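You operate a simulated robot arm through the tools that you are given. There is no shell and no other tool.

You are at the controls of a simulated robot arm. One attempt, no reset.

JOB
Let 2 of the cans through the blue gate, then close it.
Fine: reset the lane and set the counter knob to 2; the lane stops by itself.

Only the result counts: the job must be done as asked and must still hold three seconds after the hand-in. Knocking over, shifting, dropping, spilling or breaking anything else fails it.

ROBOT AND FRAMES
A 6-joint arm with a two-finger gripper, fixed in place. Base frame: the origin is on the floor under the middle of its stand, x ahead of it, y to its left, z up. Units: mm, degrees, N and s.
With the tool pointing down near the work surface it reaches from about 540 to 780 mm from the base axis. Its first joint turns from -166.0 to 166.0 degrees. Payload 1.66 kg.
Tool frame: the origin (TCP) lies between the finger pads and is the grasp point; the fingertips stand 16 mm ahead of it; z points along the fingers, y is the line along which they close. The gripper opens to 111 mm; its body begins 104 mm behind the TCP.
Orientation is that of the tool frame in the base frame, as [roll, pitch, yaw] about the fixed x, y, z axes, in that order (R = Rz(yaw) Ry(pitch) Rx(roll)). With the fingers straight down and closing along the base's y, the tool's x points along the base's -x, its y along +y and its z along -z.

CONTROLS
- The arm moves only by the tool send_rows. Its argument "deltas" is a list of rows, each a list of 7 numbers: the shift along the base's x, y, z in m, then the turn, a rotation vector about the base's x, y, z in degrees, then the closure, from 0 (fully open) to 1 (shut). In form: [[x, y, z, rx, ry, rz, grip], ...]. A call has 1 to 20 rows; each row is the pose to reach, as a shift and turn from the pose commanded when the call began. Rows are played at 5 a second. More than 50 mm and 8.6 degrees between two rows, or a gripper value outside its range, and nothing of the call is played. A pose out of reach is approached as far as the arm can. The call stops where the force on the tool passes 40 N (or 10 N more than at its start, if that is more) or the arm is blocked; 0.2 s more then pass. The fingers move at their own pace (about 169.8 mm/s each) and stop on an object; they squeeze with about 22 N. The grip force told is the motor's: it shows also when the fingers shut on nothing. Time passes only in rows, and 0.2 s behind the last, so rows that repeat a pose let the fingers close. The reply holds the time, the measured pose of the TCP, the force on the tool along the base axes, the opening and the grip force, in the units named above and with some noise, with the torque about the TCP (base axes, N m) and any sound that the robot's microphone picked up.
- Cameras (640 x 400 px; columns grow to the right, rows downward): "scene" is fixed at [49.9, 500, 1329.4]; the picture's right is [-0.96, -0.30, 0.00], its down [-0.04, 0.12, -0.99] and it looks along [0.29, -0.95, -0.13] (base axes); focal length 370 px, centre (320, 200). "wrist" rides on the gripper at [70, 13, -143] in the tool frame; the picture's right is [-0.19, 0.98, 0.00], its down [-0.87, -0.17, -0.47] and it looks along [-0.46, -0.09, 0.88] (tool axes); focal length 230 px, centre (320, 200). There is no depth. A picture from a camera that has moved, and an enlarged one, comes with that camera's place and axes in the base frame and with its lens.
- camera(camera): a new picture of that camera. The clock stands still meanwhile.
- raise_lower(by): moves the trunk up (or, below 0, down) by that many mm; the arm rides with it, the base frame stays. It gives what a move gives, with no picture.
- inspect(camera, box): a new picture of the part [left, top, right, bottom] of that camera's present view, enlarged. The clock stands still meanwhile.
- sign_off(): hands the job in; it is judged then, once.

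Places have to be worked out from the pictures, the camera data and where the tool is seen. Open the gripper and draw the arm clear of the work before you hand the job in, unless the task says otherwise.

The tools are called after "Call:" by a JSON object that holds its "op" and its "data". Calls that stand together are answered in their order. send_rows: Moves the arm, as the interface text tells. Its arguments: {"type":"object","properties":{"deltas":{"type":"array"}},"required":["deltas"]} The other tools are called the same way: raise_lower (by) moves the trunk up or down; camera (camera) takes a picture; inspect (camera, box) takes an enlarged picture of a part of a camera's view; sign_off () hands the job in.

At the start:

```text
t: 0.0
tool_pos: [321.3, -364.2, 1457.7]
tcp_rot: [-180.0, 0.1, -180.0]
wrist_force: [-0.7, 0.2, 0.3]
torque: [-0.01, 0.01, 0.02]
grip_width: 110.9
grip_force: 0.0
trunk travel left (down, up): [-225.0, 365.0]
```

scene: 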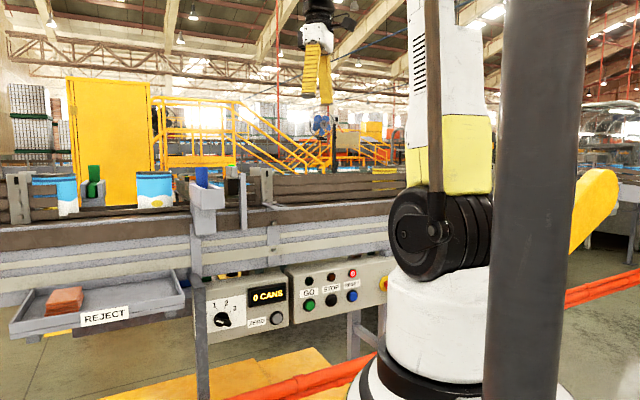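
wrist: 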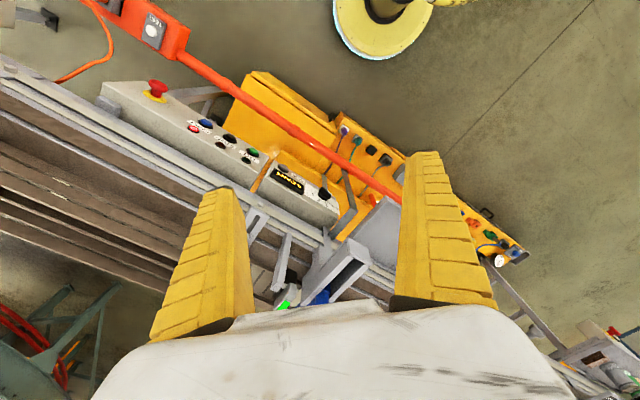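

I'll start by looking closely at the control panel and the lane in the scene view to understand what is there.

Call:
{"op": "inspect", "data": {"camera": "scene", "box": [180, 240, 400, 377]}}

Call:
{"op": "inspect", "data": {"camera": "scene", "box": [0, 140, 280, 315]}}

Call:
{"op": "inspect", "data": {"camera": "wrist", "box": [80, 60, 400, 260]}}

```text
2.91 times, centred on (290, 308) of scene
camera zoom: at [49.9, 500.0, 1329.4], right [-0.96, -0.3, 0.0], down [-0.04, 0.12, -0.99], along [0.29, -0.95, -0.13], focal length 1077 px, centre (407, -116)
```

zoom: 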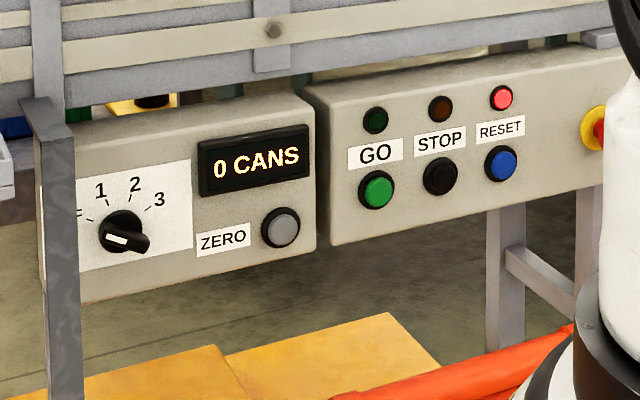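

```text
2.29 times, centred on (140, 228) of scene
camera zoom: at [49.9, 500.0, 1329.4], right [-0.96, -0.3, 0.0], down [-0.04, 0.12, -0.99], along [0.29, -0.95, -0.13], focal length 846 px, centre (731, 137)
```

zoom: 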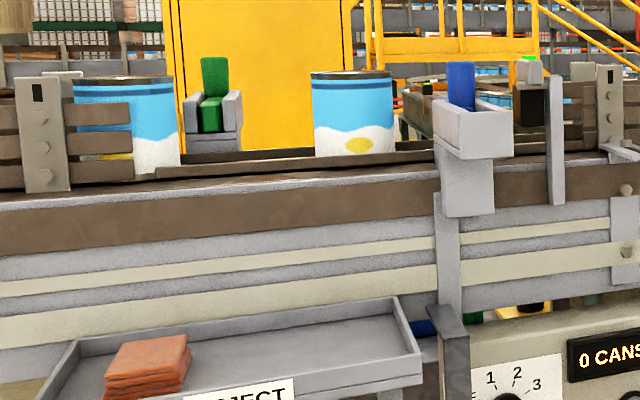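

```text
2.00 times, centred on (240, 160) of wrist
camera zoom: at [251.1, -350.8, 1600.6], right [0.19, 0.98, 0.0], down [0.87, -0.17, 0.47], along [0.46, -0.09, -0.88], focal length 460 px, centre (480, 280)
```

zoom: 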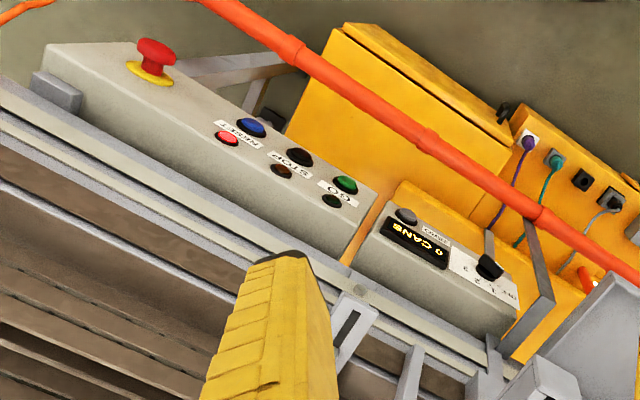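

The red lamp over RESET is lit, the counter reads 0 CANS and the knob looks to be off or left of 1. By triangulation the panel is a vertical face running at 45 degrees, with GO near (430,-620,823), RESET near (310,-738,824) and the knob near (627,-404,842). Next I turn the tool so I can later point it horizontally at the panel with the camera on top.

Call:
{"op": "send_rows", "data": {"deltas": [[0, 0, 0, 0, 0, 8, 0], [0, 0, 0, 0, 0, 16, 0], [0, 0, 0, 0, 0, 24, 0], [0, 0, 0, 0, 0, 32, 0], [0, 0, 0, 0, 0, 40, 0], [0, 0, 0, 0, 0, 48, 0], [0, 0, 0, 0, 0, 56, 0], [0, 0, 0, 0, 0, 64, 0], [0, 0, 0, 0, 0, 72, 0], [0, 0, 0, 0, 0, 80, 0], [0, 0, 0, 0, 0, 88, 0], [0, 0, 0, 0, 0, 96, 0], [0, 0, 0, 0, 0, 104, 0], [0, 0, 0, 0, 0, 112, 0], [0, 0, 0, 0, 0, 120, 0], [0, 0, 0, 0, 0, 128, 0], [0, 0, 0, 0, 0, 135, 0]]}}

```text
t: 3.6
tool_pos: [379.4, -301.3, 1455.9]
tcp_rot: [178.6, -0.2, -47.5]
wrist_force: [0.0, -0.2, -0.5]
torque: [0.0, -0.01, -0.01]
grip_width: 110.8
grip_force: 0.1
out of reach, approached as far as the arm can: row 16, 17
trunk travel left (down, up): [-225.0, 365.0]
```

The arm can't reach the last part of that turn because the last wrist joint hits its limit near there. I'll back off by 90 degrees so the tool's x axis points along the lane. That also suits gripping the knob later.

Call:
{"op": "send_rows", "data": {"deltas": [[0, 0, 0, 0, 0, -8, 0], [0, 0, 0, 0, 0, -16, 0], [0, 0, 0, 0, 0, -24, 0], [0, 0, 0, 0, 0, -32, 0], [0, 0, 0, 0, 0, -40, 0], [0, 0, 0, 0, 0, -48, 0], [0, 0, 0, 0, 0, -56, 0], [0, 0, 0, 0, 0, -64, 0], [0, 0, 0, 0, 0, -72, 0], [0, 0, 0, 0, 0, -80, 0], [0, 0, 0, 0, 0, -88, 0], [0, 0, 0, 0, 0, -90, 0]]}}

Call:
{"op": "camera", "data": {"camera": "wrist"}}

```text
t: 6.2
tool_pos: [378.5, -302.0, 1457.7]
tcp_rot: [178.6, -0.3, -137.7]
wrist_force: [-0.2, 0.3, 0.3]
torque: [-0.01, -0.03, -0.05]
grip_width: 110.7
grip_force: 0.0
trunk travel left (down, up): [-225.0, 365.0]
```

```text
taken
camera wrist: at [320.7, -341.8, 1601.5], right [-0.52, 0.85, 0.02], down [0.76, 0.45, 0.46], along [0.39, 0.26, -0.89], focal length 230 px, centre (320, 200)
```

wrist: 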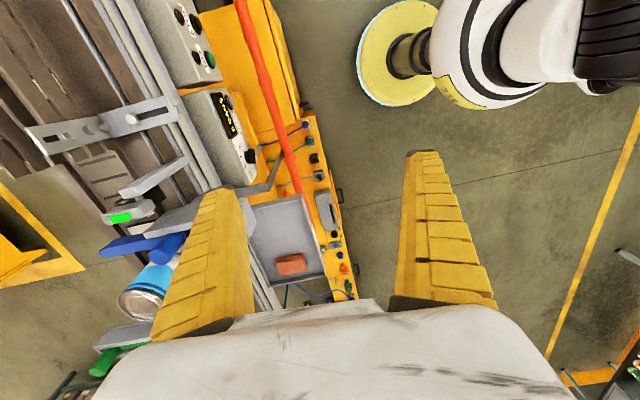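

The tool is now at about (378,-302,1458) with the lane on the left of the picture. I'll tilt the tool up toward the lane and move slightly along it to see the gates and cans from the robot's side.

Call:
{"op": "send_rows", "data": {"deltas": [[0.016, 0.002, 0, -5.3, -5.3, 0, 0], [0.032, 0.004, 0, -10.6, -10.6, 0.5, 0], [0.048, 0.006, 0, -15.9, -15.9, 1, 0], [0.064, 0.008, 0, -21.2, -21.2, 1.5, 0], [0.08, 0.01, 0, -26.5, -26.5, 2, 0], [0.095, 0.012, 0, -31.8, -31.8, 2, 0]]}}

Call:
{"op": "camera", "data": {"camera": "wrist"}}

Call:
{"op": "camera", "data": {"camera": "scene"}}

```text
t: 7.6
tool_pos: [474.9, -292.7, 1456.6]
tcp_rot: [-136.3, 1.0, -135.3]
wrist_force: [0.1, 0.2, 0.5]
torque: [-0.01, 0.0, 0.01]
grip_width: 110.6
grip_force: 0.1
trunk travel left (down, up): [-225.0, 365.0]
```

```text
taken
camera wrist: at [346.5, -265.6, 1550.7], right [-0.36, 0.65, -0.68], down [0.46, 0.75, 0.47], along [0.81, -0.14, -0.57], focal length 230 px, centre (320, 200)
```

wrist: 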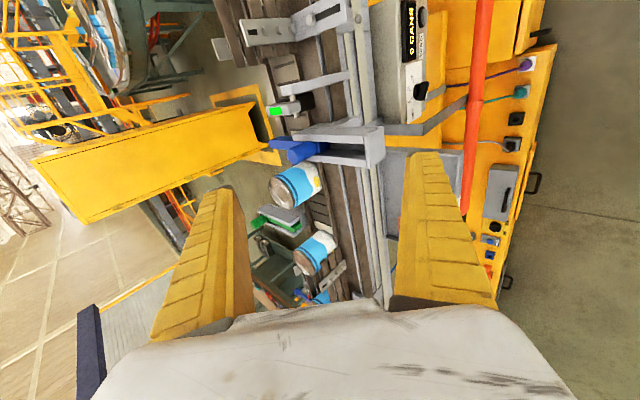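

```text
taken
```

scene: 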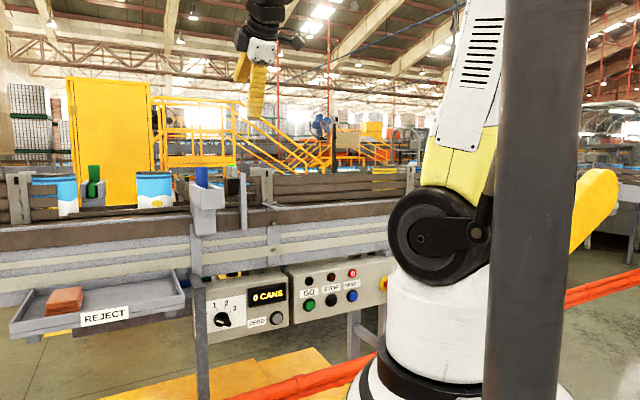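

Call:
{"op": "inspect", "data": {"camera": "wrist", "box": [220, 60, 420, 185]}}

Call:
{"op": "inspect", "data": {"camera": "wrist", "box": [230, 150, 430, 310]}}

Call:
{"op": "inspect", "data": {"camera": "wrist", "box": [320, 0, 480, 110]}}

```text
3.20 times, centred on (320, 122) of wrist
camera zoom: at [346.5, -265.6, 1550.7], right [-0.36, 0.65, -0.68], down [0.46, 0.75, 0.47], along [0.81, -0.14, -0.57], focal length 736 px, centre (320, 448)
```

zoom: 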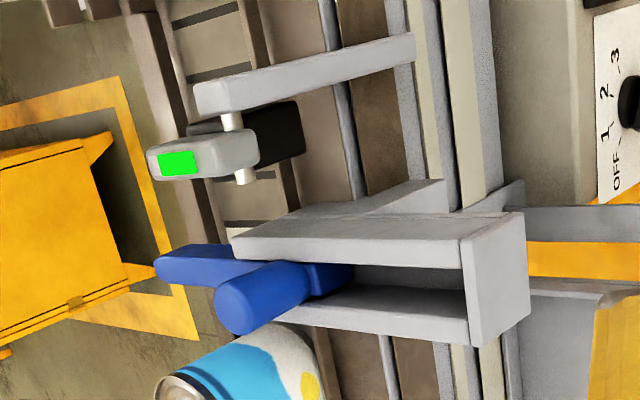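

```text
2.50 times, centred on (330, 230) of wrist
camera zoom: at [346.5, -265.6, 1550.7], right [-0.36, 0.65, -0.68], down [0.46, 0.75, 0.47], along [0.81, -0.14, -0.57], focal length 575 px, centre (295, 125)
```

zoom: 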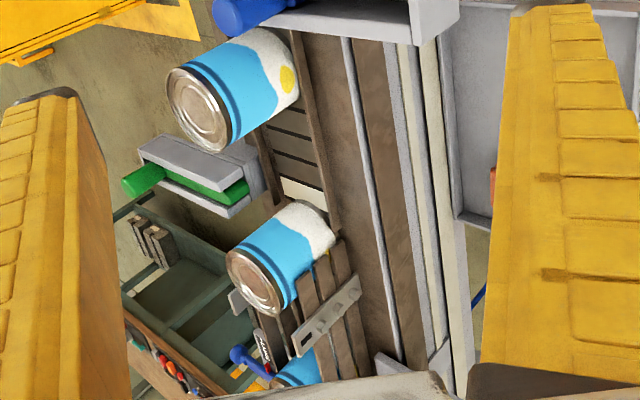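

```text
3.64 times, centred on (400, 55) of wrist
camera zoom: at [346.5, -265.6, 1550.7], right [-0.36, 0.65, -0.68], down [0.46, 0.75, 0.47], along [0.81, -0.14, -0.57], focal length 837 px, centre (29, 727)
```

zoom: 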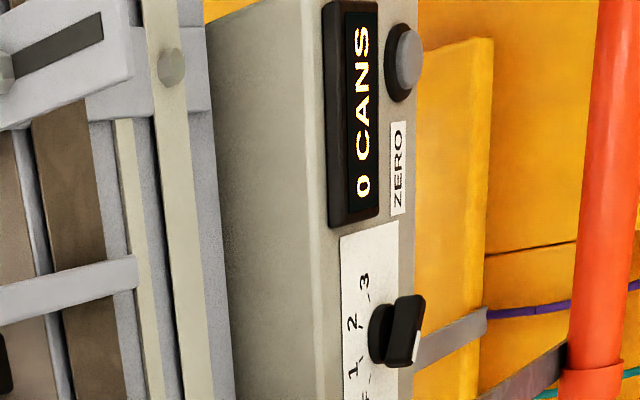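

The blue gate is a hand-operated slide: a blue blade with a peg, running in a channel that sticks out toward the robot. Three cans wait upstream of it, and a sensor with a green lamp sits downstream. I'll level the tool and come down in front of the panel, staying at about 500 mm out, to look at the knob and lamps closely.

Call:
{"op": "send_rows", "data": {"deltas": [[-0.007, -0.002, -0.035, -5.5, -5.5, 0, 0], [-0.014, -0.003, -0.07, -11, -11, 0, 0], [-0.021, -0.005, -0.105, -16.5, -16.5, 0, 0], [-0.028, -0.006, -0.14, -22, -22, 0, 0], [-0.035, -0.008, -0.175, -27.5, -27.5, 0, 0], [-0.042, -0.009, -0.21, -32.7, -32.7, 0, 0], [-0.049, -0.011, -0.25, -32.7, -32.7, 0, 0], [-0.056, -0.012, -0.29, -32.7, -32.7, 0, 0], [-0.063, -0.014, -0.33, -32.7, -32.7, 0, 0], [-0.07, -0.016, -0.37, -32.7, -32.7, 0, 0], [-0.075, -0.017, -0.41, -32.7, -32.7, 0, 0], [-0.079, -0.018, -0.457, -32.7, -32.7, 0, 0]]}}

Call:
{"op": "camera", "data": {"camera": "wrist"}}

Call:
{"op": "camera", "data": {"camera": "scene"}}

```text
t: 10.2
tool_pos: [462.6, -352.7, 1238.6]
tcp_rot: [-91.0, 0.9, -134.5]
wrist_force: [1.6, -2.3, 0.4]
torque: [-0.07, -0.04, -0.01]
grip_width: 110.7
grip_force: 0.1
out of reach, approached as far as the arm can: row 6, 7, 8, 9, 10, 11, 12
trunk travel left (down, up): [-225.0, 365.0]
```

```text
taken
camera wrist: at [311.6, -301.9, 1227.0], right [0.13, 0.16, -0.98], down [0.27, 0.94, 0.19], along [0.95, -0.29, 0.08], focal length 230 px, centre (320, 200)
```

wrist: 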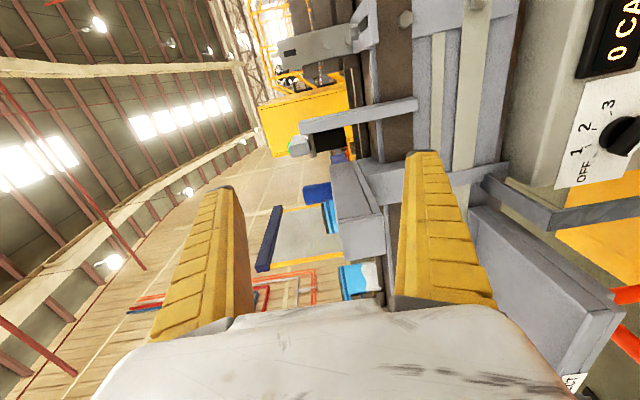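

```text
taken
```

scene: 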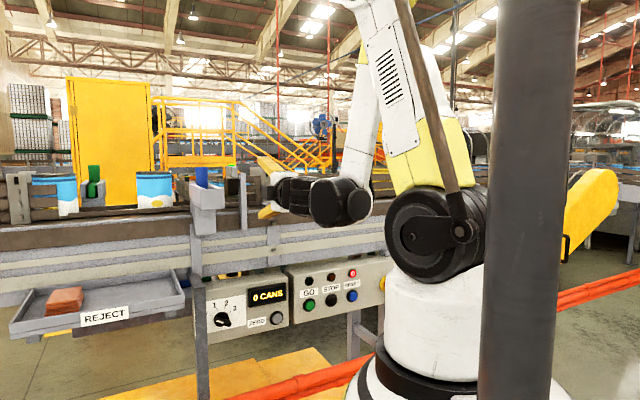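

Level tool at 500 mm out was too cramped, so the arm stopped at about (463,-353,1239). More reach outward should free it, so I'll go down along a line that moves out to roughly 640 mm at z 950. That keeps clear of the post I place near (631,-312), with its top at z 966.

Call:
{"op": "send_rows", "data": {"deltas": [[0.006, -0.011, -0.036, 0, 0, 0, 0], [0.01, -0.018, -0.072, 0, 0, 0, 0], [0.014, -0.025, -0.108, 0, 0, 0, 0], [0.018, -0.032, -0.144, 0, 0, 0, 0], [0.022, -0.039, -0.18, 0, 0, 0, 0], [0.026, -0.046, -0.216, 0, 0, 0, 0], [0.03, -0.053, -0.252, 0, 0, 0, 0], [0.032, -0.057, -0.289, 0, 0, 0, 0]]}}

Call:
{"op": "camera", "data": {"camera": "wrist"}}

Call:
{"op": "camera", "data": {"camera": "scene"}}

```text
t: 12.1
tool_pos: [606.7, -496.7, 1049.5]
tcp_rot: [-89.8, 0.7, -134.3]
wrist_force: [-33.8, 30.7, 23.0]
torque: [-2.31, -2.03, -0.38]
grip_width: 101.7
grip_force: 0.2
out of reach, approached as far as the arm can: row 1, 2, 3, 4, 5, 6, 7, 8
trunk travel left (down, up): [-225.0, 365.0]
stopped in row 8: the force on the tool passed its limit at 82 N (the readings are from after the stop); the commanded pose is now the measured one
```

```text
taken
camera wrist: at [455.4, -447.7, 1035.5], right [0.14, 0.14, -0.98], down [0.27, 0.95, 0.18], along [0.95, -0.29, 0.1], focal length 230 px, centre (320, 200)
```

wrist: 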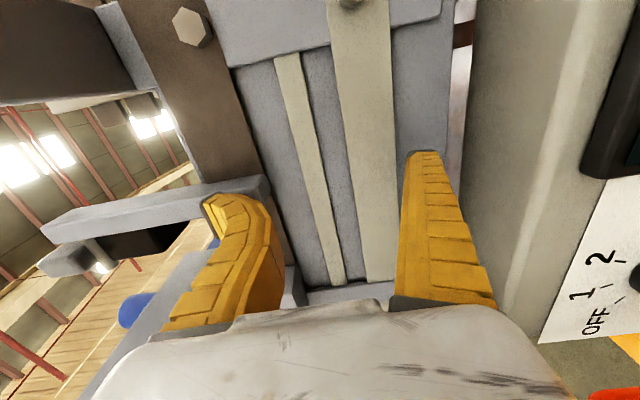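

```text
taken
```

scene: 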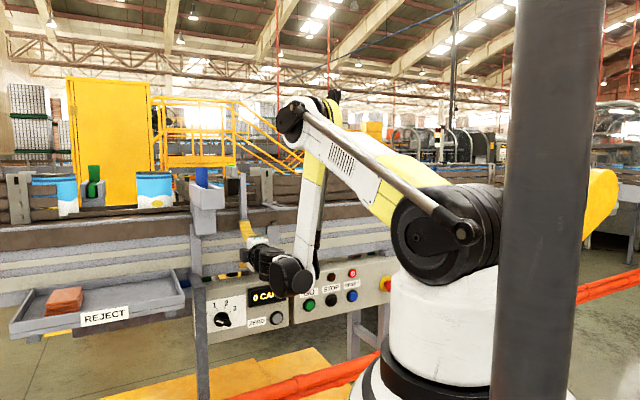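

The approach went wrong: the limited wrist bend pushed the tool out to about 780 mm, and a fingertip met the lane frame with 82 N. I'll back straight away from the lane while tilting the tool down, which my geometry estimate says is within reach.

Call:
{"op": "send_rows", "data": {"deltas": [[-0.007, 0.007, 0, 2.1, 2.1, 0, 0], [-0.018, 0.018, 0, 5.6, 5.6, 0, 0], [-0.035, 0.035, 0, 9.9, 9.9, 0, 0], [-0.057, 0.057, 0, 14.1, 14.1, 0, 0], [-0.078, 0.078, 0, 17.7, 17.7, 0, 0], [-0.099, 0.099, 0, 21.2, 21.2, 0, 0]]}}

Call:
{"op": "camera", "data": {"camera": "wrist"}}

Call:
{"op": "camera", "data": {"camera": "scene"}}

```text
t: 13.5
tool_pos: [517.4, -405.9, 1049.8]
tcp_rot: [-120.5, 1.0, -134.8]
wrist_force: [-0.3, -0.8, -0.1]
torque: [-0.03, 0.01, 0.01]
grip_width: 110.9
grip_force: 0.0
out of reach, approached as far as the arm can: row 1, 2, 3, 4, 5, 6
trunk travel left (down, up): [-225.0, 365.0]
```

```text
taken
camera wrist: at [374.7, -365.4, 1111.7], right [-0.21, 0.5, -0.84], down [0.38, 0.84, 0.4], along [0.9, -0.23, -0.36], focal length 230 px, centre (320, 200)
```

wrist: 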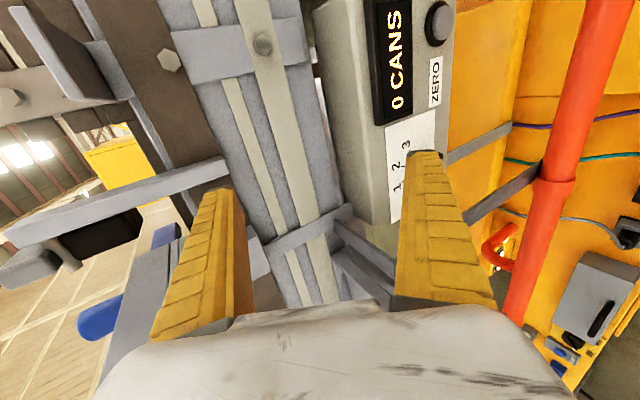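

```text
taken
```

scene: 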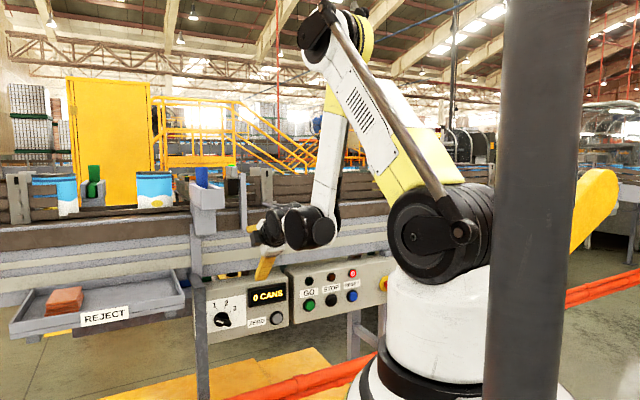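

The tool is free again with no force on it, now at (517,-406,1050) and tilted about 30 degrees below level. I'll lower the trunk to bring this same arm posture to panel height, since the path straight down is clear.

Call:
{"op": "raise_lower", "data": {"by": -200}}

Call:
{"op": "camera", "data": {"camera": "wrist"}}

Call:
{"op": "camera", "data": {"camera": "scene"}}

```text
t: 15.7
tool_pos: [517.7, -406.5, 851.5]
tcp_rot: [-120.5, 0.9, -134.8]
wrist_force: [-0.7, 0.6, -0.1]
torque: [-0.04, 0.0, -0.01]
grip_width: 111.2
grip_force: 0.1
trunk travel left (down, up): [-25.0, 565.0]
```

```text
taken
camera wrist: at [375.2, -365.7, 911.6], right [-0.21, 0.49, -0.84], down [0.38, 0.84, 0.4], along [0.9, -0.24, -0.36], focal length 230 px, centre (320, 200)
```

wrist: 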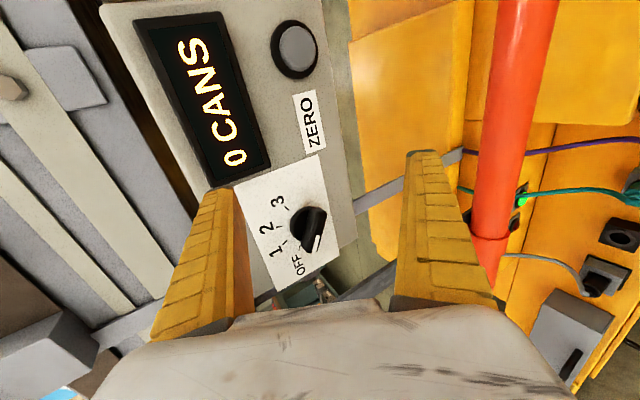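

```text
taken
```

scene: 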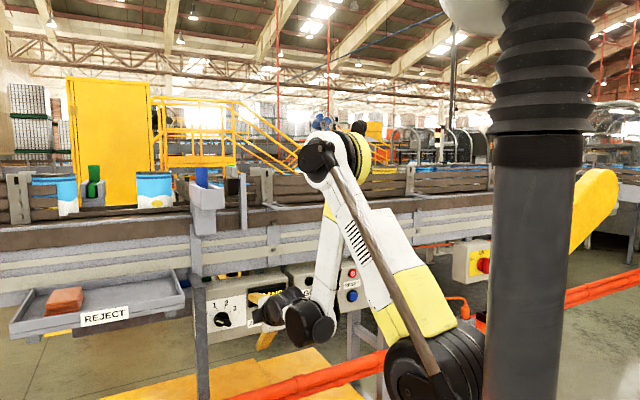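

Now the panel is directly in view of the wrist camera, so I'll zoom in on the knob and its scale.

Call:
{"op": "inspect", "data": {"camera": "wrist", "box": [220, 140, 380, 300]}}

Call:
{"op": "inspect", "data": {"camera": "scene", "box": [420, 220, 500, 300]}}

Call:
{"op": "inspect", "data": {"camera": "scene", "box": [190, 250, 370, 360]}}

```text
2.50 times, centred on (300, 220) of wrist
camera zoom: at [375.2, -365.7, 911.6], right [-0.21, 0.49, -0.84], down [0.38, 0.84, 0.4], along [0.9, -0.24, -0.36], focal length 575 px, centre (370, 150)
```

zoom: 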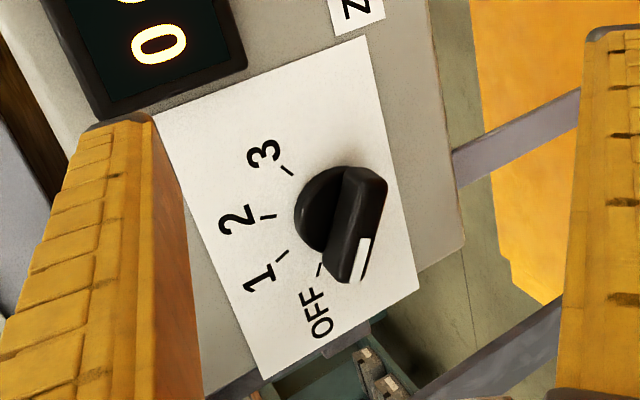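

```text
5.00 times, centred on (460, 260) of scene
camera zoom: at [49.9, 500.0, 1329.4], right [-0.96, -0.3, 0.0], down [-0.04, 0.12, -0.99], along [0.29, -0.95, -0.13], focal length 1851 px, centre (-380, -100)
```

zoom: 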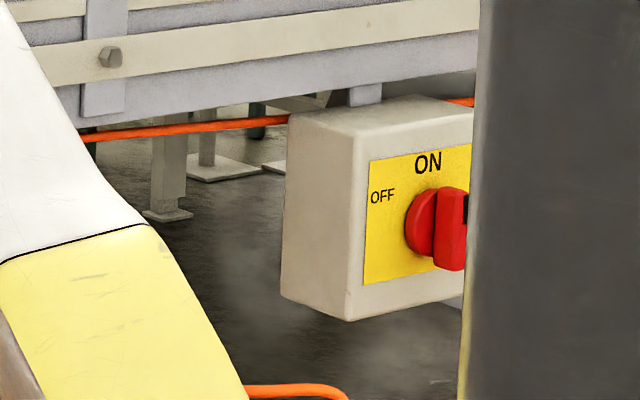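

```text
3.56 times, centred on (280, 305) of scene
camera zoom: at [49.9, 500.0, 1329.4], right [-0.96, -0.3, 0.0], down [-0.04, 0.12, -0.99], along [0.29, -0.95, -0.13], focal length 1316 px, centre (462, -173)
```

zoom: 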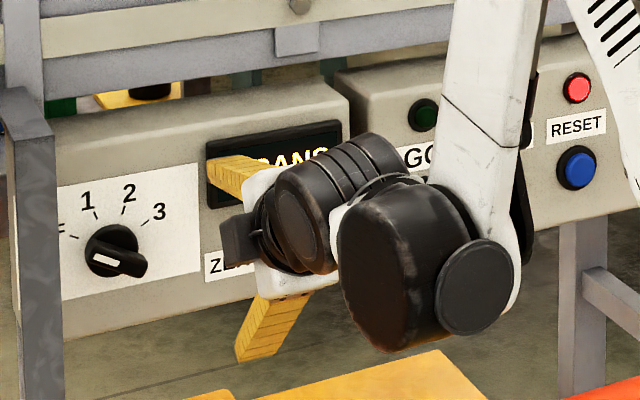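

The knob bar points at OFF, about 30 degrees above level to the left. The marks sit near -60, -20, +20 and +60 degrees, so setting 2 needs about +80 degrees clockwise. I place the knob axis at u 158, n 750 (face), z 837, its front at n 727, with the post just left of it at u 207 to 247. I'll move in front of the knob with the fingers partly closed and level the tool somewhat.

Call:
{"op": "send_rows", "data": {"deltas": [[0.015, 0.008, -0.003, -2.1, -2.1, 0, 0.3], [0.03, 0.015, -0.005, -4.2, -4.2, 0, 0.6], [0.045, 0.023, -0.007, -6.4, -6.4, 0, 0.6], [0.06, 0.03, -0.009, -8.5, -8.5, 0, 0.6], [0.075, 0.038, -0.011, -10.6, -10.6, 0, 0.6], [0.075, 0.038, -0.011, -10.6, -10.6, 0, 0.6]]}}

Call:
{"op": "camera", "data": {"camera": "wrist"}}

Call:
{"op": "camera", "data": {"camera": "scene"}}

```text
t: 17.1
tool_pos: [617.0, -382.1, 865.0]
tcp_rot: [-105.4, 0.7, -134.6]
wrist_force: [0.1, 0.2, -0.7]
torque: [-0.01, 0.01, 0.0]
grip_width: 46.8
grip_force: 1.6
out of reach, approached as far as the arm can: row 1, 2, 3, 4, 5, 6
trunk travel left (down, up): [-25.0, 565.0]
```

```text
taken
camera wrist: at [467.6, -332.8, 889.1], right [-0.04, 0.33, -0.94], down [0.31, 0.9, 0.3], along [0.95, -0.28, -0.14], focal length 230 px, centre (320, 200)
```

wrist: 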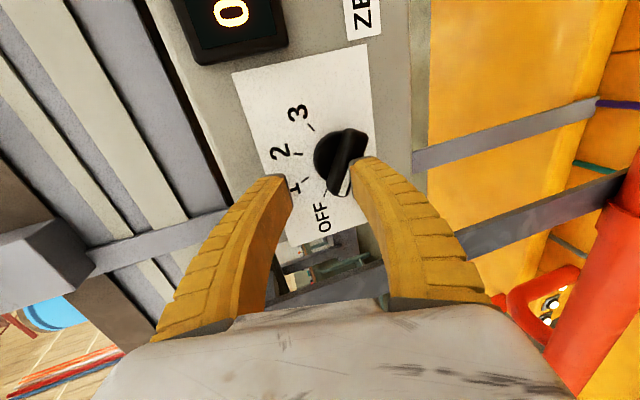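

```text
taken
```

scene: 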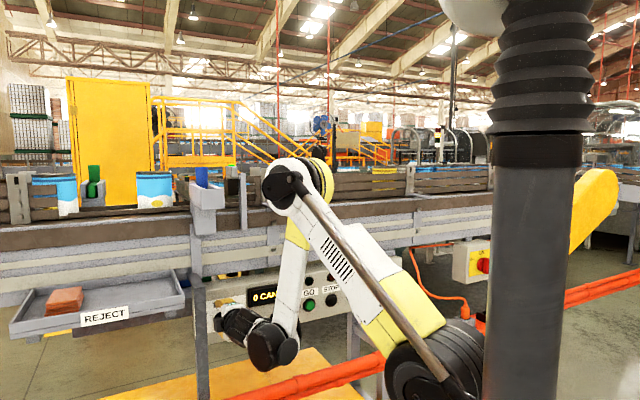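

At 15 degrees of tilt the arm is at its limit here, with the tip about 6 mm short of the knob. I'll back off slightly with more tilt, then use the last 25 mm of trunk travel for more freedom.

Call:
{"op": "send_rows", "data": {"deltas": [[-0.007, 0.007, 0, 3.5, 3.5, 0, 0.6], [-0.014, 0.014, 0, 7.1, 7.1, 0, 0.6]]}}

Call:
{"op": "raise_lower", "data": {"by": -25}}

Call:
{"op": "camera", "data": {"camera": "wrist"}}

```text
t: 17.6
tool_pos: [604.4, -366.9, 863.6]
tcp_rot: [-115.5, 1.0, -134.7]
wrist_force: [0.1, -0.8, 0.1]
torque: [-0.01, -0.05, -0.02]
grip_width: 46.5
grip_force: 1.7
trunk travel left (down, up): [-25.0, 565.0]
```

```text
t: 18.4
tool_pos: [602.8, -366.9, 839.2]
tcp_rot: [-115.4, 0.9, -134.7]
wrist_force: [0.3, 0.1, 0.5]
torque: [0.01, 0.0, -0.01]
grip_width: 46.6
grip_force: 1.4
trunk travel left (down, up): [0.0, 590.0]
```

```text
taken
camera wrist: at [457.3, -323.5, 888.2], right [-0.16, 0.44, -0.88], down [0.35, 0.86, 0.37], along [0.92, -0.26, -0.29], focal length 230 px, centre (320, 200)
```

wrist: 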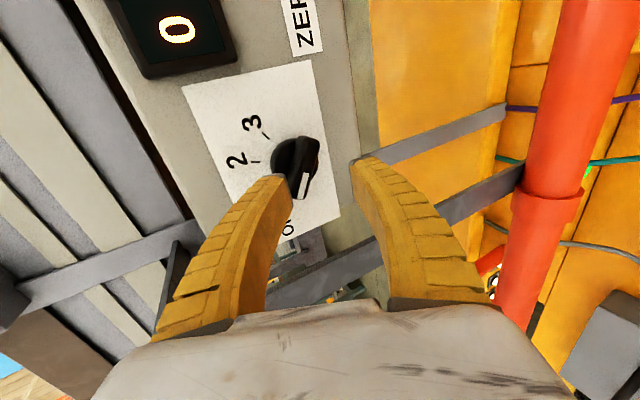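

Call:
{"op": "inspect", "data": {"camera": "wrist", "box": [210, 90, 370, 250]}}

```text
2.50 times, centred on (290, 170) of wrist
camera zoom: at [457.3, -323.5, 888.2], right [-0.16, 0.44, -0.88], down [0.35, 0.86, 0.37], along [0.92, -0.26, -0.29], focal length 575 px, centre (395, 275)
```

zoom: 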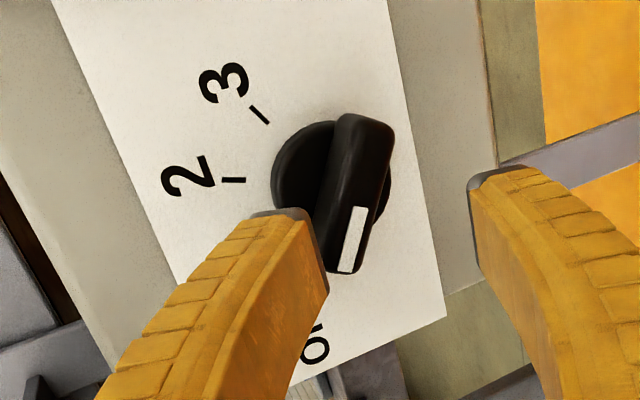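

Knob axis estimates agree at u about 158.5, z about 837 with the front face near n 727. I'll roll the tool 29 degrees about its own axis so the fingers close across the bar, and centre it on the knob before moving in.

Call:
{"op": "send_rows", "data": {"deltas": [[-0.002, -0.002, 0, 4.6, -4.6, -3.1, 0.6], [-0.003, -0.003, -0.001, 9.2, -9.2, -6.2, 0.6], [-0.005, -0.005, -0.002, 13.9, -13.9, -9.3, 0.6], [-0.006, -0.006, -0.002, 18.5, -18.5, -12.4, 0.6], [-0.006, -0.006, -0.002, 18.5, -18.5, -12.4, 0.6]]}}

Call:
{"op": "camera", "data": {"camera": "wrist"}}

```text
t: 19.6
tool_pos: [597.0, -374.3, 837.5]
tcp_rot: [-118.3, 26.8, -148.1]
wrist_force: [-0.3, 0.2, -0.1]
torque: [0.01, 0.01, -0.03]
grip_width: 46.8
grip_force: 2.3
trunk travel left (down, up): [0.0, 590.0]
```

```text
taken
camera wrist: at [452.3, -308.4, 856.7], right [0.23, 0.69, -0.68], down [0.34, 0.6, 0.72], along [0.91, -0.39, -0.09], focal length 230 px, centre (320, 200)
```

wrist: 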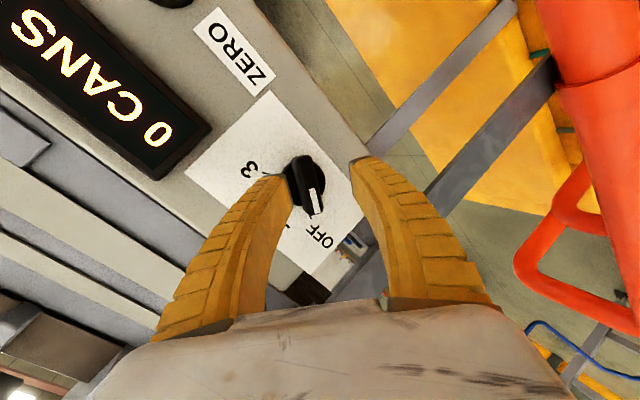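

The bar now sits between the open fingers and runs parallel to them. I'll move in halfway along the panel normal while levelling the tool, then check.

Call:
{"op": "send_rows", "data": {"deltas": [[0.004, -0.004, 0, -1.8, -1.8, 0, 0.6], [0.008, -0.008, 0, -3.6, -3.6, 0, 0.6], [0.012, -0.012, 0, -5.3, -5.3, 0, 0.6], [0.016, -0.016, 0, -7.1, -7.1, 0, 0.6]]}}

Call:
{"op": "camera", "data": {"camera": "wrist"}}

Call:
{"op": "inspect", "data": {"camera": "wrist", "box": [220, 120, 420, 280]}}

Call:
{"op": "inspect", "data": {"camera": "scene", "box": [180, 260, 320, 390]}}

```text
t: 20.6
tool_pos: [614.0, -390.2, 839.2]
tcp_rot: [-107.3, 28.7, -142.9]
wrist_force: [-0.9, 0.1, -0.4]
torque: [-0.01, -0.04, -0.02]
grip_width: 47.0
grip_force: 1.6
trunk travel left (down, up): [0.0, 590.0]
```

```text
taken
camera wrist: at [469.2, -325.1, 832.2], right [0.32, 0.6, -0.73], down [0.25, 0.69, 0.68], along [0.92, -0.4, 0.07], focal length 230 px, centre (320, 200)
```

wrist: 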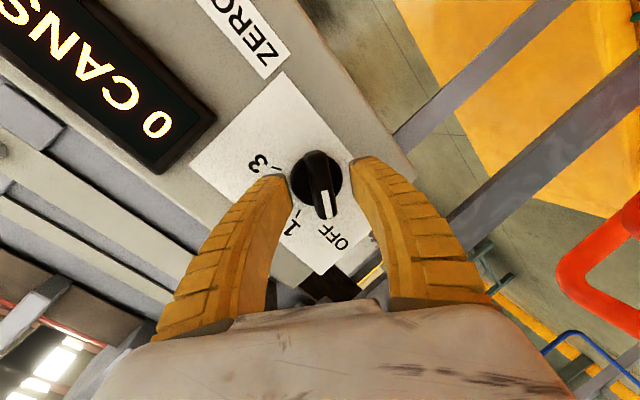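

```text
2.50 times, centred on (320, 200) of wrist
camera zoom: at [469.2, -325.1, 832.2], right [0.32, 0.6, -0.73], down [0.25, 0.69, 0.68], along [0.92, -0.4, 0.07], focal length 575 px, centre (320, 200)
```

zoom: 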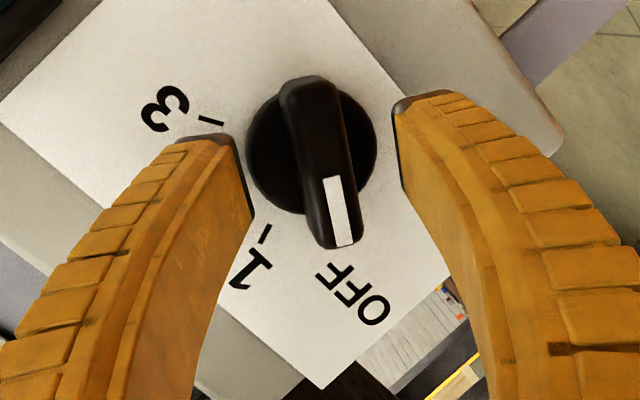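

```text
3.08 times, centred on (250, 325) of scene
camera zoom: at [49.9, 500.0, 1329.4], right [-0.96, -0.3, 0.0], down [-0.04, 0.12, -0.99], along [0.29, -0.95, -0.13], focal length 1139 px, centre (535, -185)
```

zoom: 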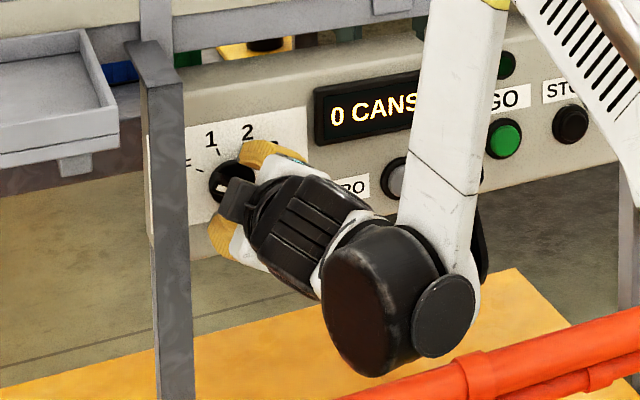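

The bar is centred between the fingers and lines up with them, and the tool is at u 158, n 710, tilted about 15 degrees. I'll move in the last 11 mm, level a bit more, and close on the bar.

Call:
{"op": "send_rows", "data": {"deltas": [[0.003, -0.003, -0.001, -1, -1, 0, 0.6], [0.006, -0.006, -0.001, -2, -2, 0, 0.6], [0.008, -0.008, -0.002, -3, -3, 0, 0.6], [0.008, -0.008, -0.002, -3, -3, 0, 0.6]]}}

Call:
{"op": "inspect", "data": {"camera": "wrist", "box": [220, 120, 420, 280]}}

Call:
{"op": "inspect", "data": {"camera": "scene", "box": [190, 280, 290, 360]}}

```text
t: 21.6
tool_pos: [628.5, -403.3, 839.3]
tcp_rot: [-102.5, 29.2, -140.5]
wrist_force: [0.1, -1.1, -0.4]
torque: [-0.01, 0.04, 0.0]
grip_width: 46.7
grip_force: 1.2
out of reach, approached as far as the arm can: row 1, 2, 3, 4
trunk travel left (down, up): [0.0, 590.0]
```

```text
2.50 times, centred on (320, 200) of wrist
camera zoom: at [483.5, -336.6, 822.6], right [0.35, 0.57, -0.74], down [0.21, 0.73, 0.65], along [0.91, -0.39, 0.14], focal length 575 px, centre (320, 200)
```

zoom: 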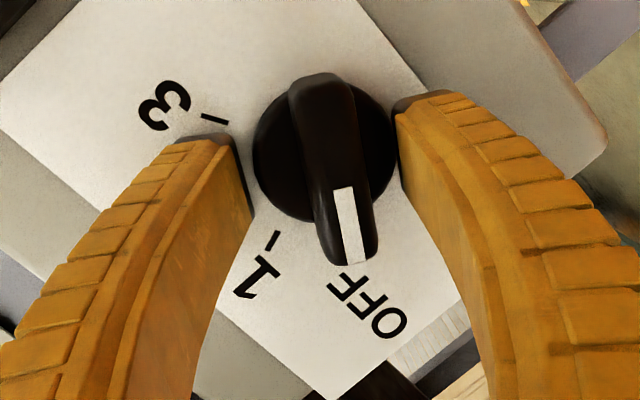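

```text
5.00 times, centred on (240, 320) of scene
camera zoom: at [49.9, 500.0, 1329.4], right [-0.96, -0.3, 0.0], down [-0.04, 0.12, -0.99], along [0.29, -0.95, -0.13], focal length 1851 px, centre (720, -400)
```

zoom: 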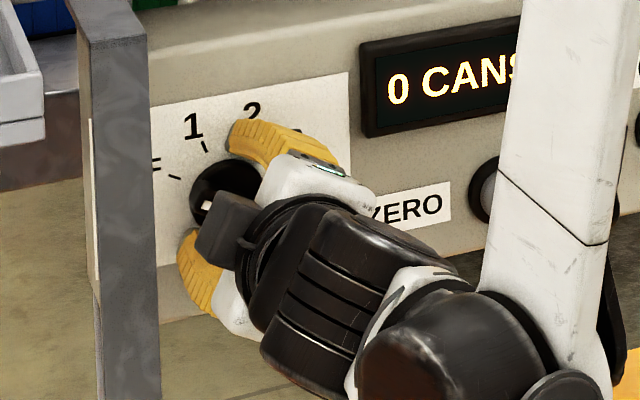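

The arm came in at n 730, about 8 mm deeper than asked, and the fingertips now straddle the round base rather than only the bar. I'll back out 8 mm with slightly more tilt so the fingers close on the bar alone.

Call:
{"op": "send_rows", "data": {"deltas": [[-0.003, 0.003, -0.001, 1.2, 1.2, 0, 0.6], [-0.0055, 0.0055, -0.002, 2.4, 2.4, 0, 0.6], [-0.0055, 0.0055, -0.002, 2.4, 2.4, 0, 0.6]]}}

Call:
{"op": "inspect", "data": {"camera": "wrist", "box": [220, 120, 420, 280]}}

```text
t: 22.4
tool_pos: [622.4, -396.0, 838.2]
tcp_rot: [-106.3, 28.8, -142.4]
wrist_force: [0.2, 0.4, 0.0]
torque: [0.0, -0.01, -0.01]
grip_width: 47.1
grip_force: 1.9
trunk travel left (down, up): [0.0, 590.0]
```

```text
2.50 times, centred on (320, 200) of wrist
camera zoom: at [477.5, -330.5, 828.8], right [0.32, 0.6, -0.73], down [0.24, 0.7, 0.67], along [0.92, -0.4, 0.08], focal length 575 px, centre (320, 200)
```

zoom: 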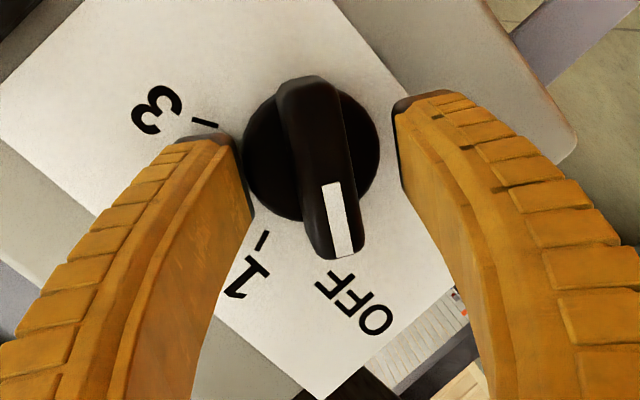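

The tool is at u 160, n 720, z 838 with the tips ahead of the round base, so I close on the bar.

Call:
{"op": "send_rows", "data": {"deltas": [[0, 0, 0, 0, 0, 0, 0.75], [0, 0, 0, 0, 0, 0, 0.9], [0, 0, 0, 0, 0, 0, 1], [0, 0, 0, 0, 0, 0, 1]]}}

Call:
{"op": "inspect", "data": {"camera": "wrist", "box": [220, 120, 420, 280]}}

```text
t: 23.4
tool_pos: [623.2, -396.0, 836.2]
tcp_rot: [-106.4, 28.9, -142.4]
wrist_force: [-4.6, 10.8, -13.8]
torque: [0.14, -0.24, -0.06]
grip_width: 13.8
grip_force: 34.0
trunk travel left (down, up): [0.0, 590.0]
```

```text
2.50 times, centred on (320, 200) of wrist
camera zoom: at [477.8, -330.1, 828.2], right [0.32, 0.6, -0.73], down [0.24, 0.7, 0.67], along [0.91, -0.4, 0.08], focal length 575 px, centre (320, 200)
```

zoom: 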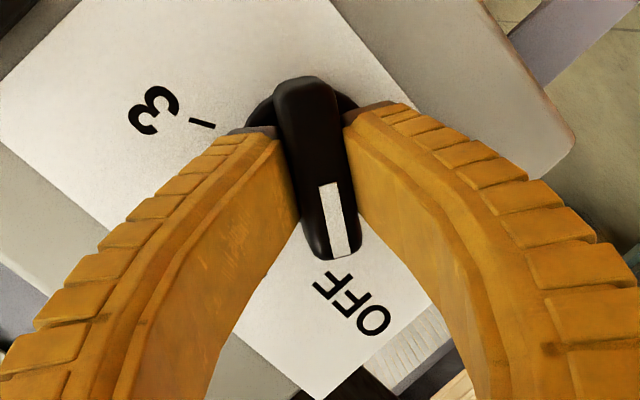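

The grip holds the bar at 13.8 mm wide, and the side force says the knob sits about 2 mm lower than my line. I'll turn 40 degrees clockwise about the tool axis, easing down 2 mm, and check.

Call:
{"op": "send_rows", "data": {"deltas": [[0, 0, -0.001, 5.55, -5.42, -1.98, 1], [0, 0, -0.002, 11.1, -10.84, -3.96, 1], [0, 0, -0.002, 16.65, -16.26, -5.94, 1], [0, 0, -0.002, 22.2, -21.68, -7.92, 1], [0, 0, -0.002, 27.75, -27.1, -9.9, 1]]}}

Call:
{"op": "camera", "data": {"camera": "wrist"}}

Call:
{"op": "inspect", "data": {"camera": "scene", "box": [190, 280, 290, 360]}}

```text
t: 24.6
tool_pos: [622.2, -396.0, 837.6]
tcp_rot: [-126.6, 65.6, -168.5]
wrist_force: [1.0, 2.3, 4.4]
torque: [-0.45, -0.47, 0.18]
grip_width: 10.1
grip_force: 34.0
trunk travel left (down, up): [0.0, 590.0]
```

```text
taken
camera wrist: at [502.8, -295.4, 805.0], right [0.66, 0.73, -0.15], down [-0.08, 0.27, 0.96], along [0.74, -0.63, 0.23], focal length 230 px, centre (320, 200)
```

wrist: 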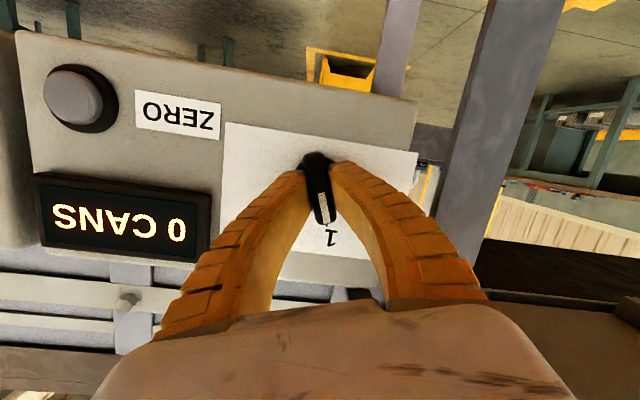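

```text
5.00 times, centred on (240, 320) of scene
camera zoom: at [49.9, 500.0, 1329.4], right [-0.96, -0.3, 0.0], down [-0.04, 0.12, -0.99], along [0.29, -0.95, -0.13], focal length 1851 px, centre (720, -400)
```

zoom: 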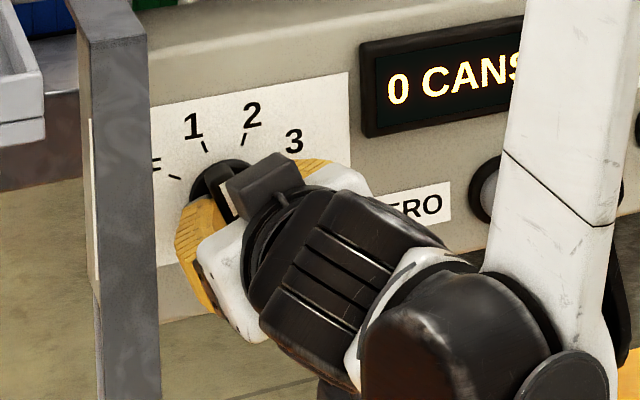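

The knob turned with the grip and now points at 1. I'll turn another 40 degrees to bring it to 2.

Call:
{"op": "send_rows", "data": {"deltas": [[0, 0, 0, 5.55, -5.42, -1.98, 1], [0, 0, 0, 11.1, -10.84, -3.96, 1], [0, 0, 0, 16.65, -16.26, -5.94, 1], [0, 0, 0, 22.2, -21.68, -7.92, 1], [0, 0, 0, 27.75, -27.1, -9.9, 1], [0, 0, 0, 27.75, -27.1, -9.9, 1]]}}

Call:
{"op": "camera", "data": {"camera": "wrist"}}

Call:
{"op": "inspect", "data": {"camera": "wrist", "box": [240, 100, 400, 260]}}

Call:
{"op": "inspect", "data": {"camera": "scene", "box": [190, 280, 290, 360]}}

```text
t: 26.0
tool_pos: [622.6, -396.2, 836.6]
tcp_rot: [127.0, 65.6, 79.9]
wrist_force: [1.6, 0.1, 0.4]
torque: [-0.09, -0.1, 0.06]
grip_width: 9.6
grip_force: 34.2
trunk travel left (down, up): [0.0, 590.0]
```

```text
taken
camera wrist: at [537.9, -262.9, 814.3], right [0.69, 0.52, 0.5], down [-0.51, -0.14, 0.85], along [0.51, -0.84, 0.17], focal length 230 px, centre (320, 200)
```

wrist: 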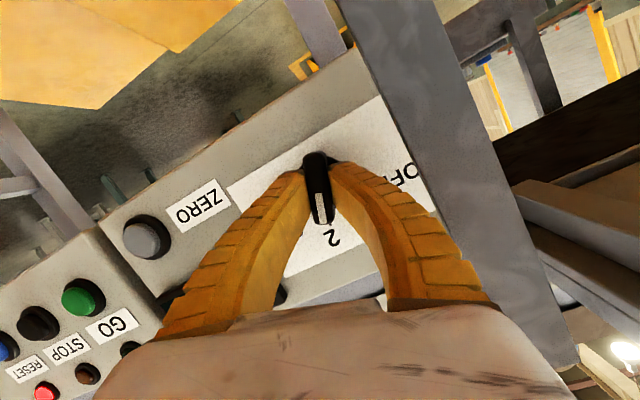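

```text
2.50 times, centred on (320, 180) of wrist
camera zoom: at [537.9, -262.9, 814.3], right [0.69, 0.52, 0.5], down [-0.51, -0.14, 0.85], along [0.51, -0.84, 0.17], focal length 575 px, centre (320, 250)
```

zoom: 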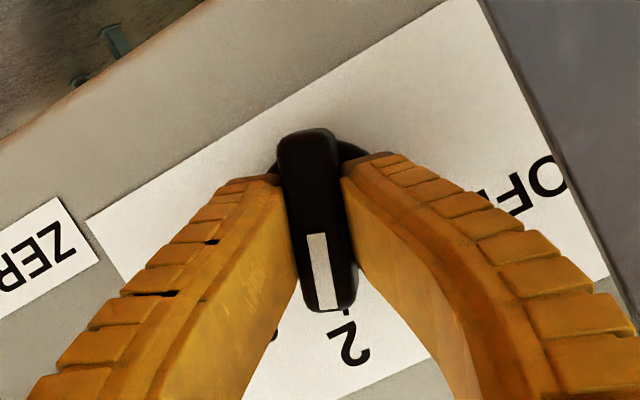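

```text
5.00 times, centred on (240, 320) of scene
camera zoom: at [49.9, 500.0, 1329.4], right [-0.96, -0.3, 0.0], down [-0.04, 0.12, -0.99], along [0.29, -0.95, -0.13], focal length 1851 px, centre (720, -400)
```

zoom: 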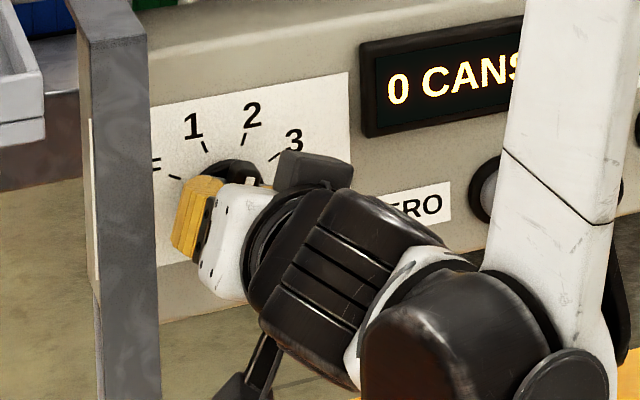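

The bar now points straight at the 2 mark, with almost no torque left. I'll open the fingers only slightly, because the post is close on the left, then back out along the normal while tilting.

Call:
{"op": "send_rows", "data": {"deltas": [[0, 0, 0, 0, 0, 0, 0.85], [0, 0, 0, 0, 0, 0, 0.78], [-0.004, 0.004, 0, 1.2, 1.2, 0, 0.78], [-0.009, 0.009, 0, 3, 3, 0, 0.78], [-0.015, 0.015, 0, 5, 5, 0, 0.78], [-0.022, 0.022, 0, 7, 7, 0, 0.78], [-0.03, 0.03, 0, 9.5, 9.5, 0, 0.78]]}}

Call:
{"op": "camera", "data": {"camera": "wrist"}}

Call:
{"op": "inspect", "data": {"camera": "scene", "box": [190, 270, 310, 360]}}

```text
t: 27.6
tool_pos: [591.7, -367.0, 835.4]
tcp_rot: [147.1, 56.2, 97.8]
wrist_force: [0.4, 0.0, -0.9]
torque: [0.0, -0.01, 0.0]
grip_width: 27.2
grip_force: 1.8
trunk travel left (down, up): [0.0, 590.0]
```

```text
taken
camera wrist: at [506.8, -232.6, 849.6], right [0.77, 0.45, 0.46], down [-0.36, -0.28, 0.89], along [0.52, -0.85, -0.05], focal length 230 px, centre (320, 200)
```

wrist: 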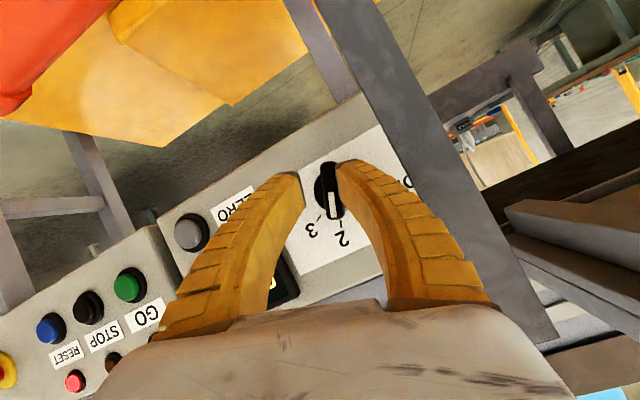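

```text
4.44 times, centred on (250, 315) of scene
camera zoom: at [49.9, 500.0, 1329.4], right [-0.96, -0.3, 0.0], down [-0.04, 0.12, -0.99], along [0.29, -0.95, -0.13], focal length 1645 px, centre (631, -311)
```

zoom: 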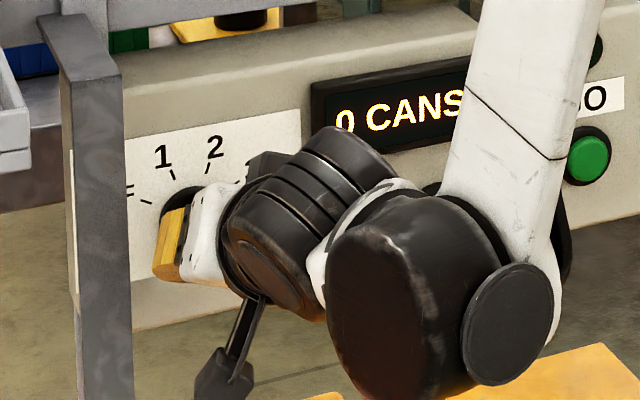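

Call:
{"op": "inspect", "data": {"camera": "wrist", "box": [260, 140, 420, 260]}}

Call:
{"op": "inspect", "data": {"camera": "wrist", "box": [0, 220, 200, 400]}}

```text
3.33 times, centred on (340, 200) of wrist
camera zoom: at [506.8, -232.6, 849.6], right [0.77, 0.45, 0.46], down [-0.36, -0.28, 0.89], along [0.52, -0.85, -0.05], focal length 767 px, centre (253, 200)
```

zoom: 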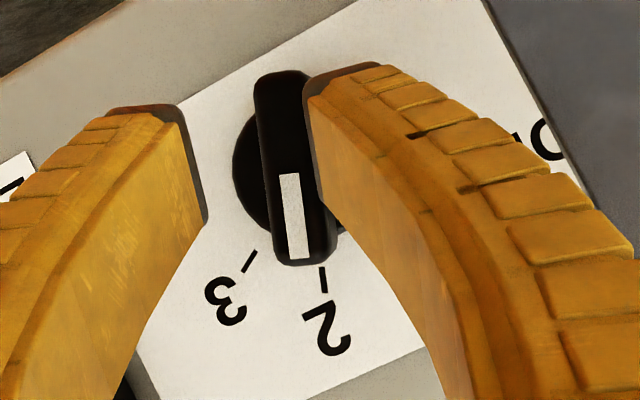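

```text
2.22 times, centred on (100, 310) of wrist
camera zoom: at [506.8, -232.6, 849.6], right [0.77, 0.45, 0.46], down [-0.36, -0.28, 0.89], along [0.52, -0.85, -0.05], focal length 511 px, centre (809, -44)
```

zoom: 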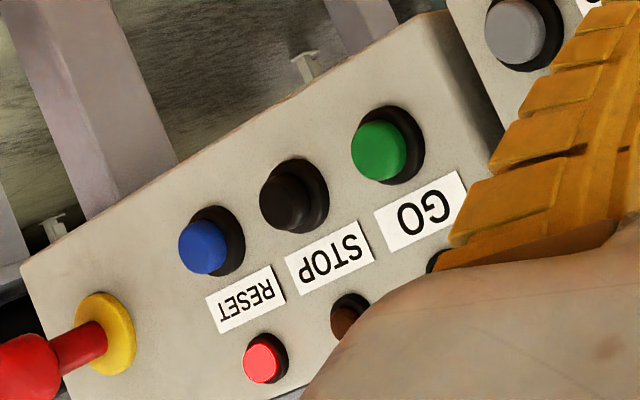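

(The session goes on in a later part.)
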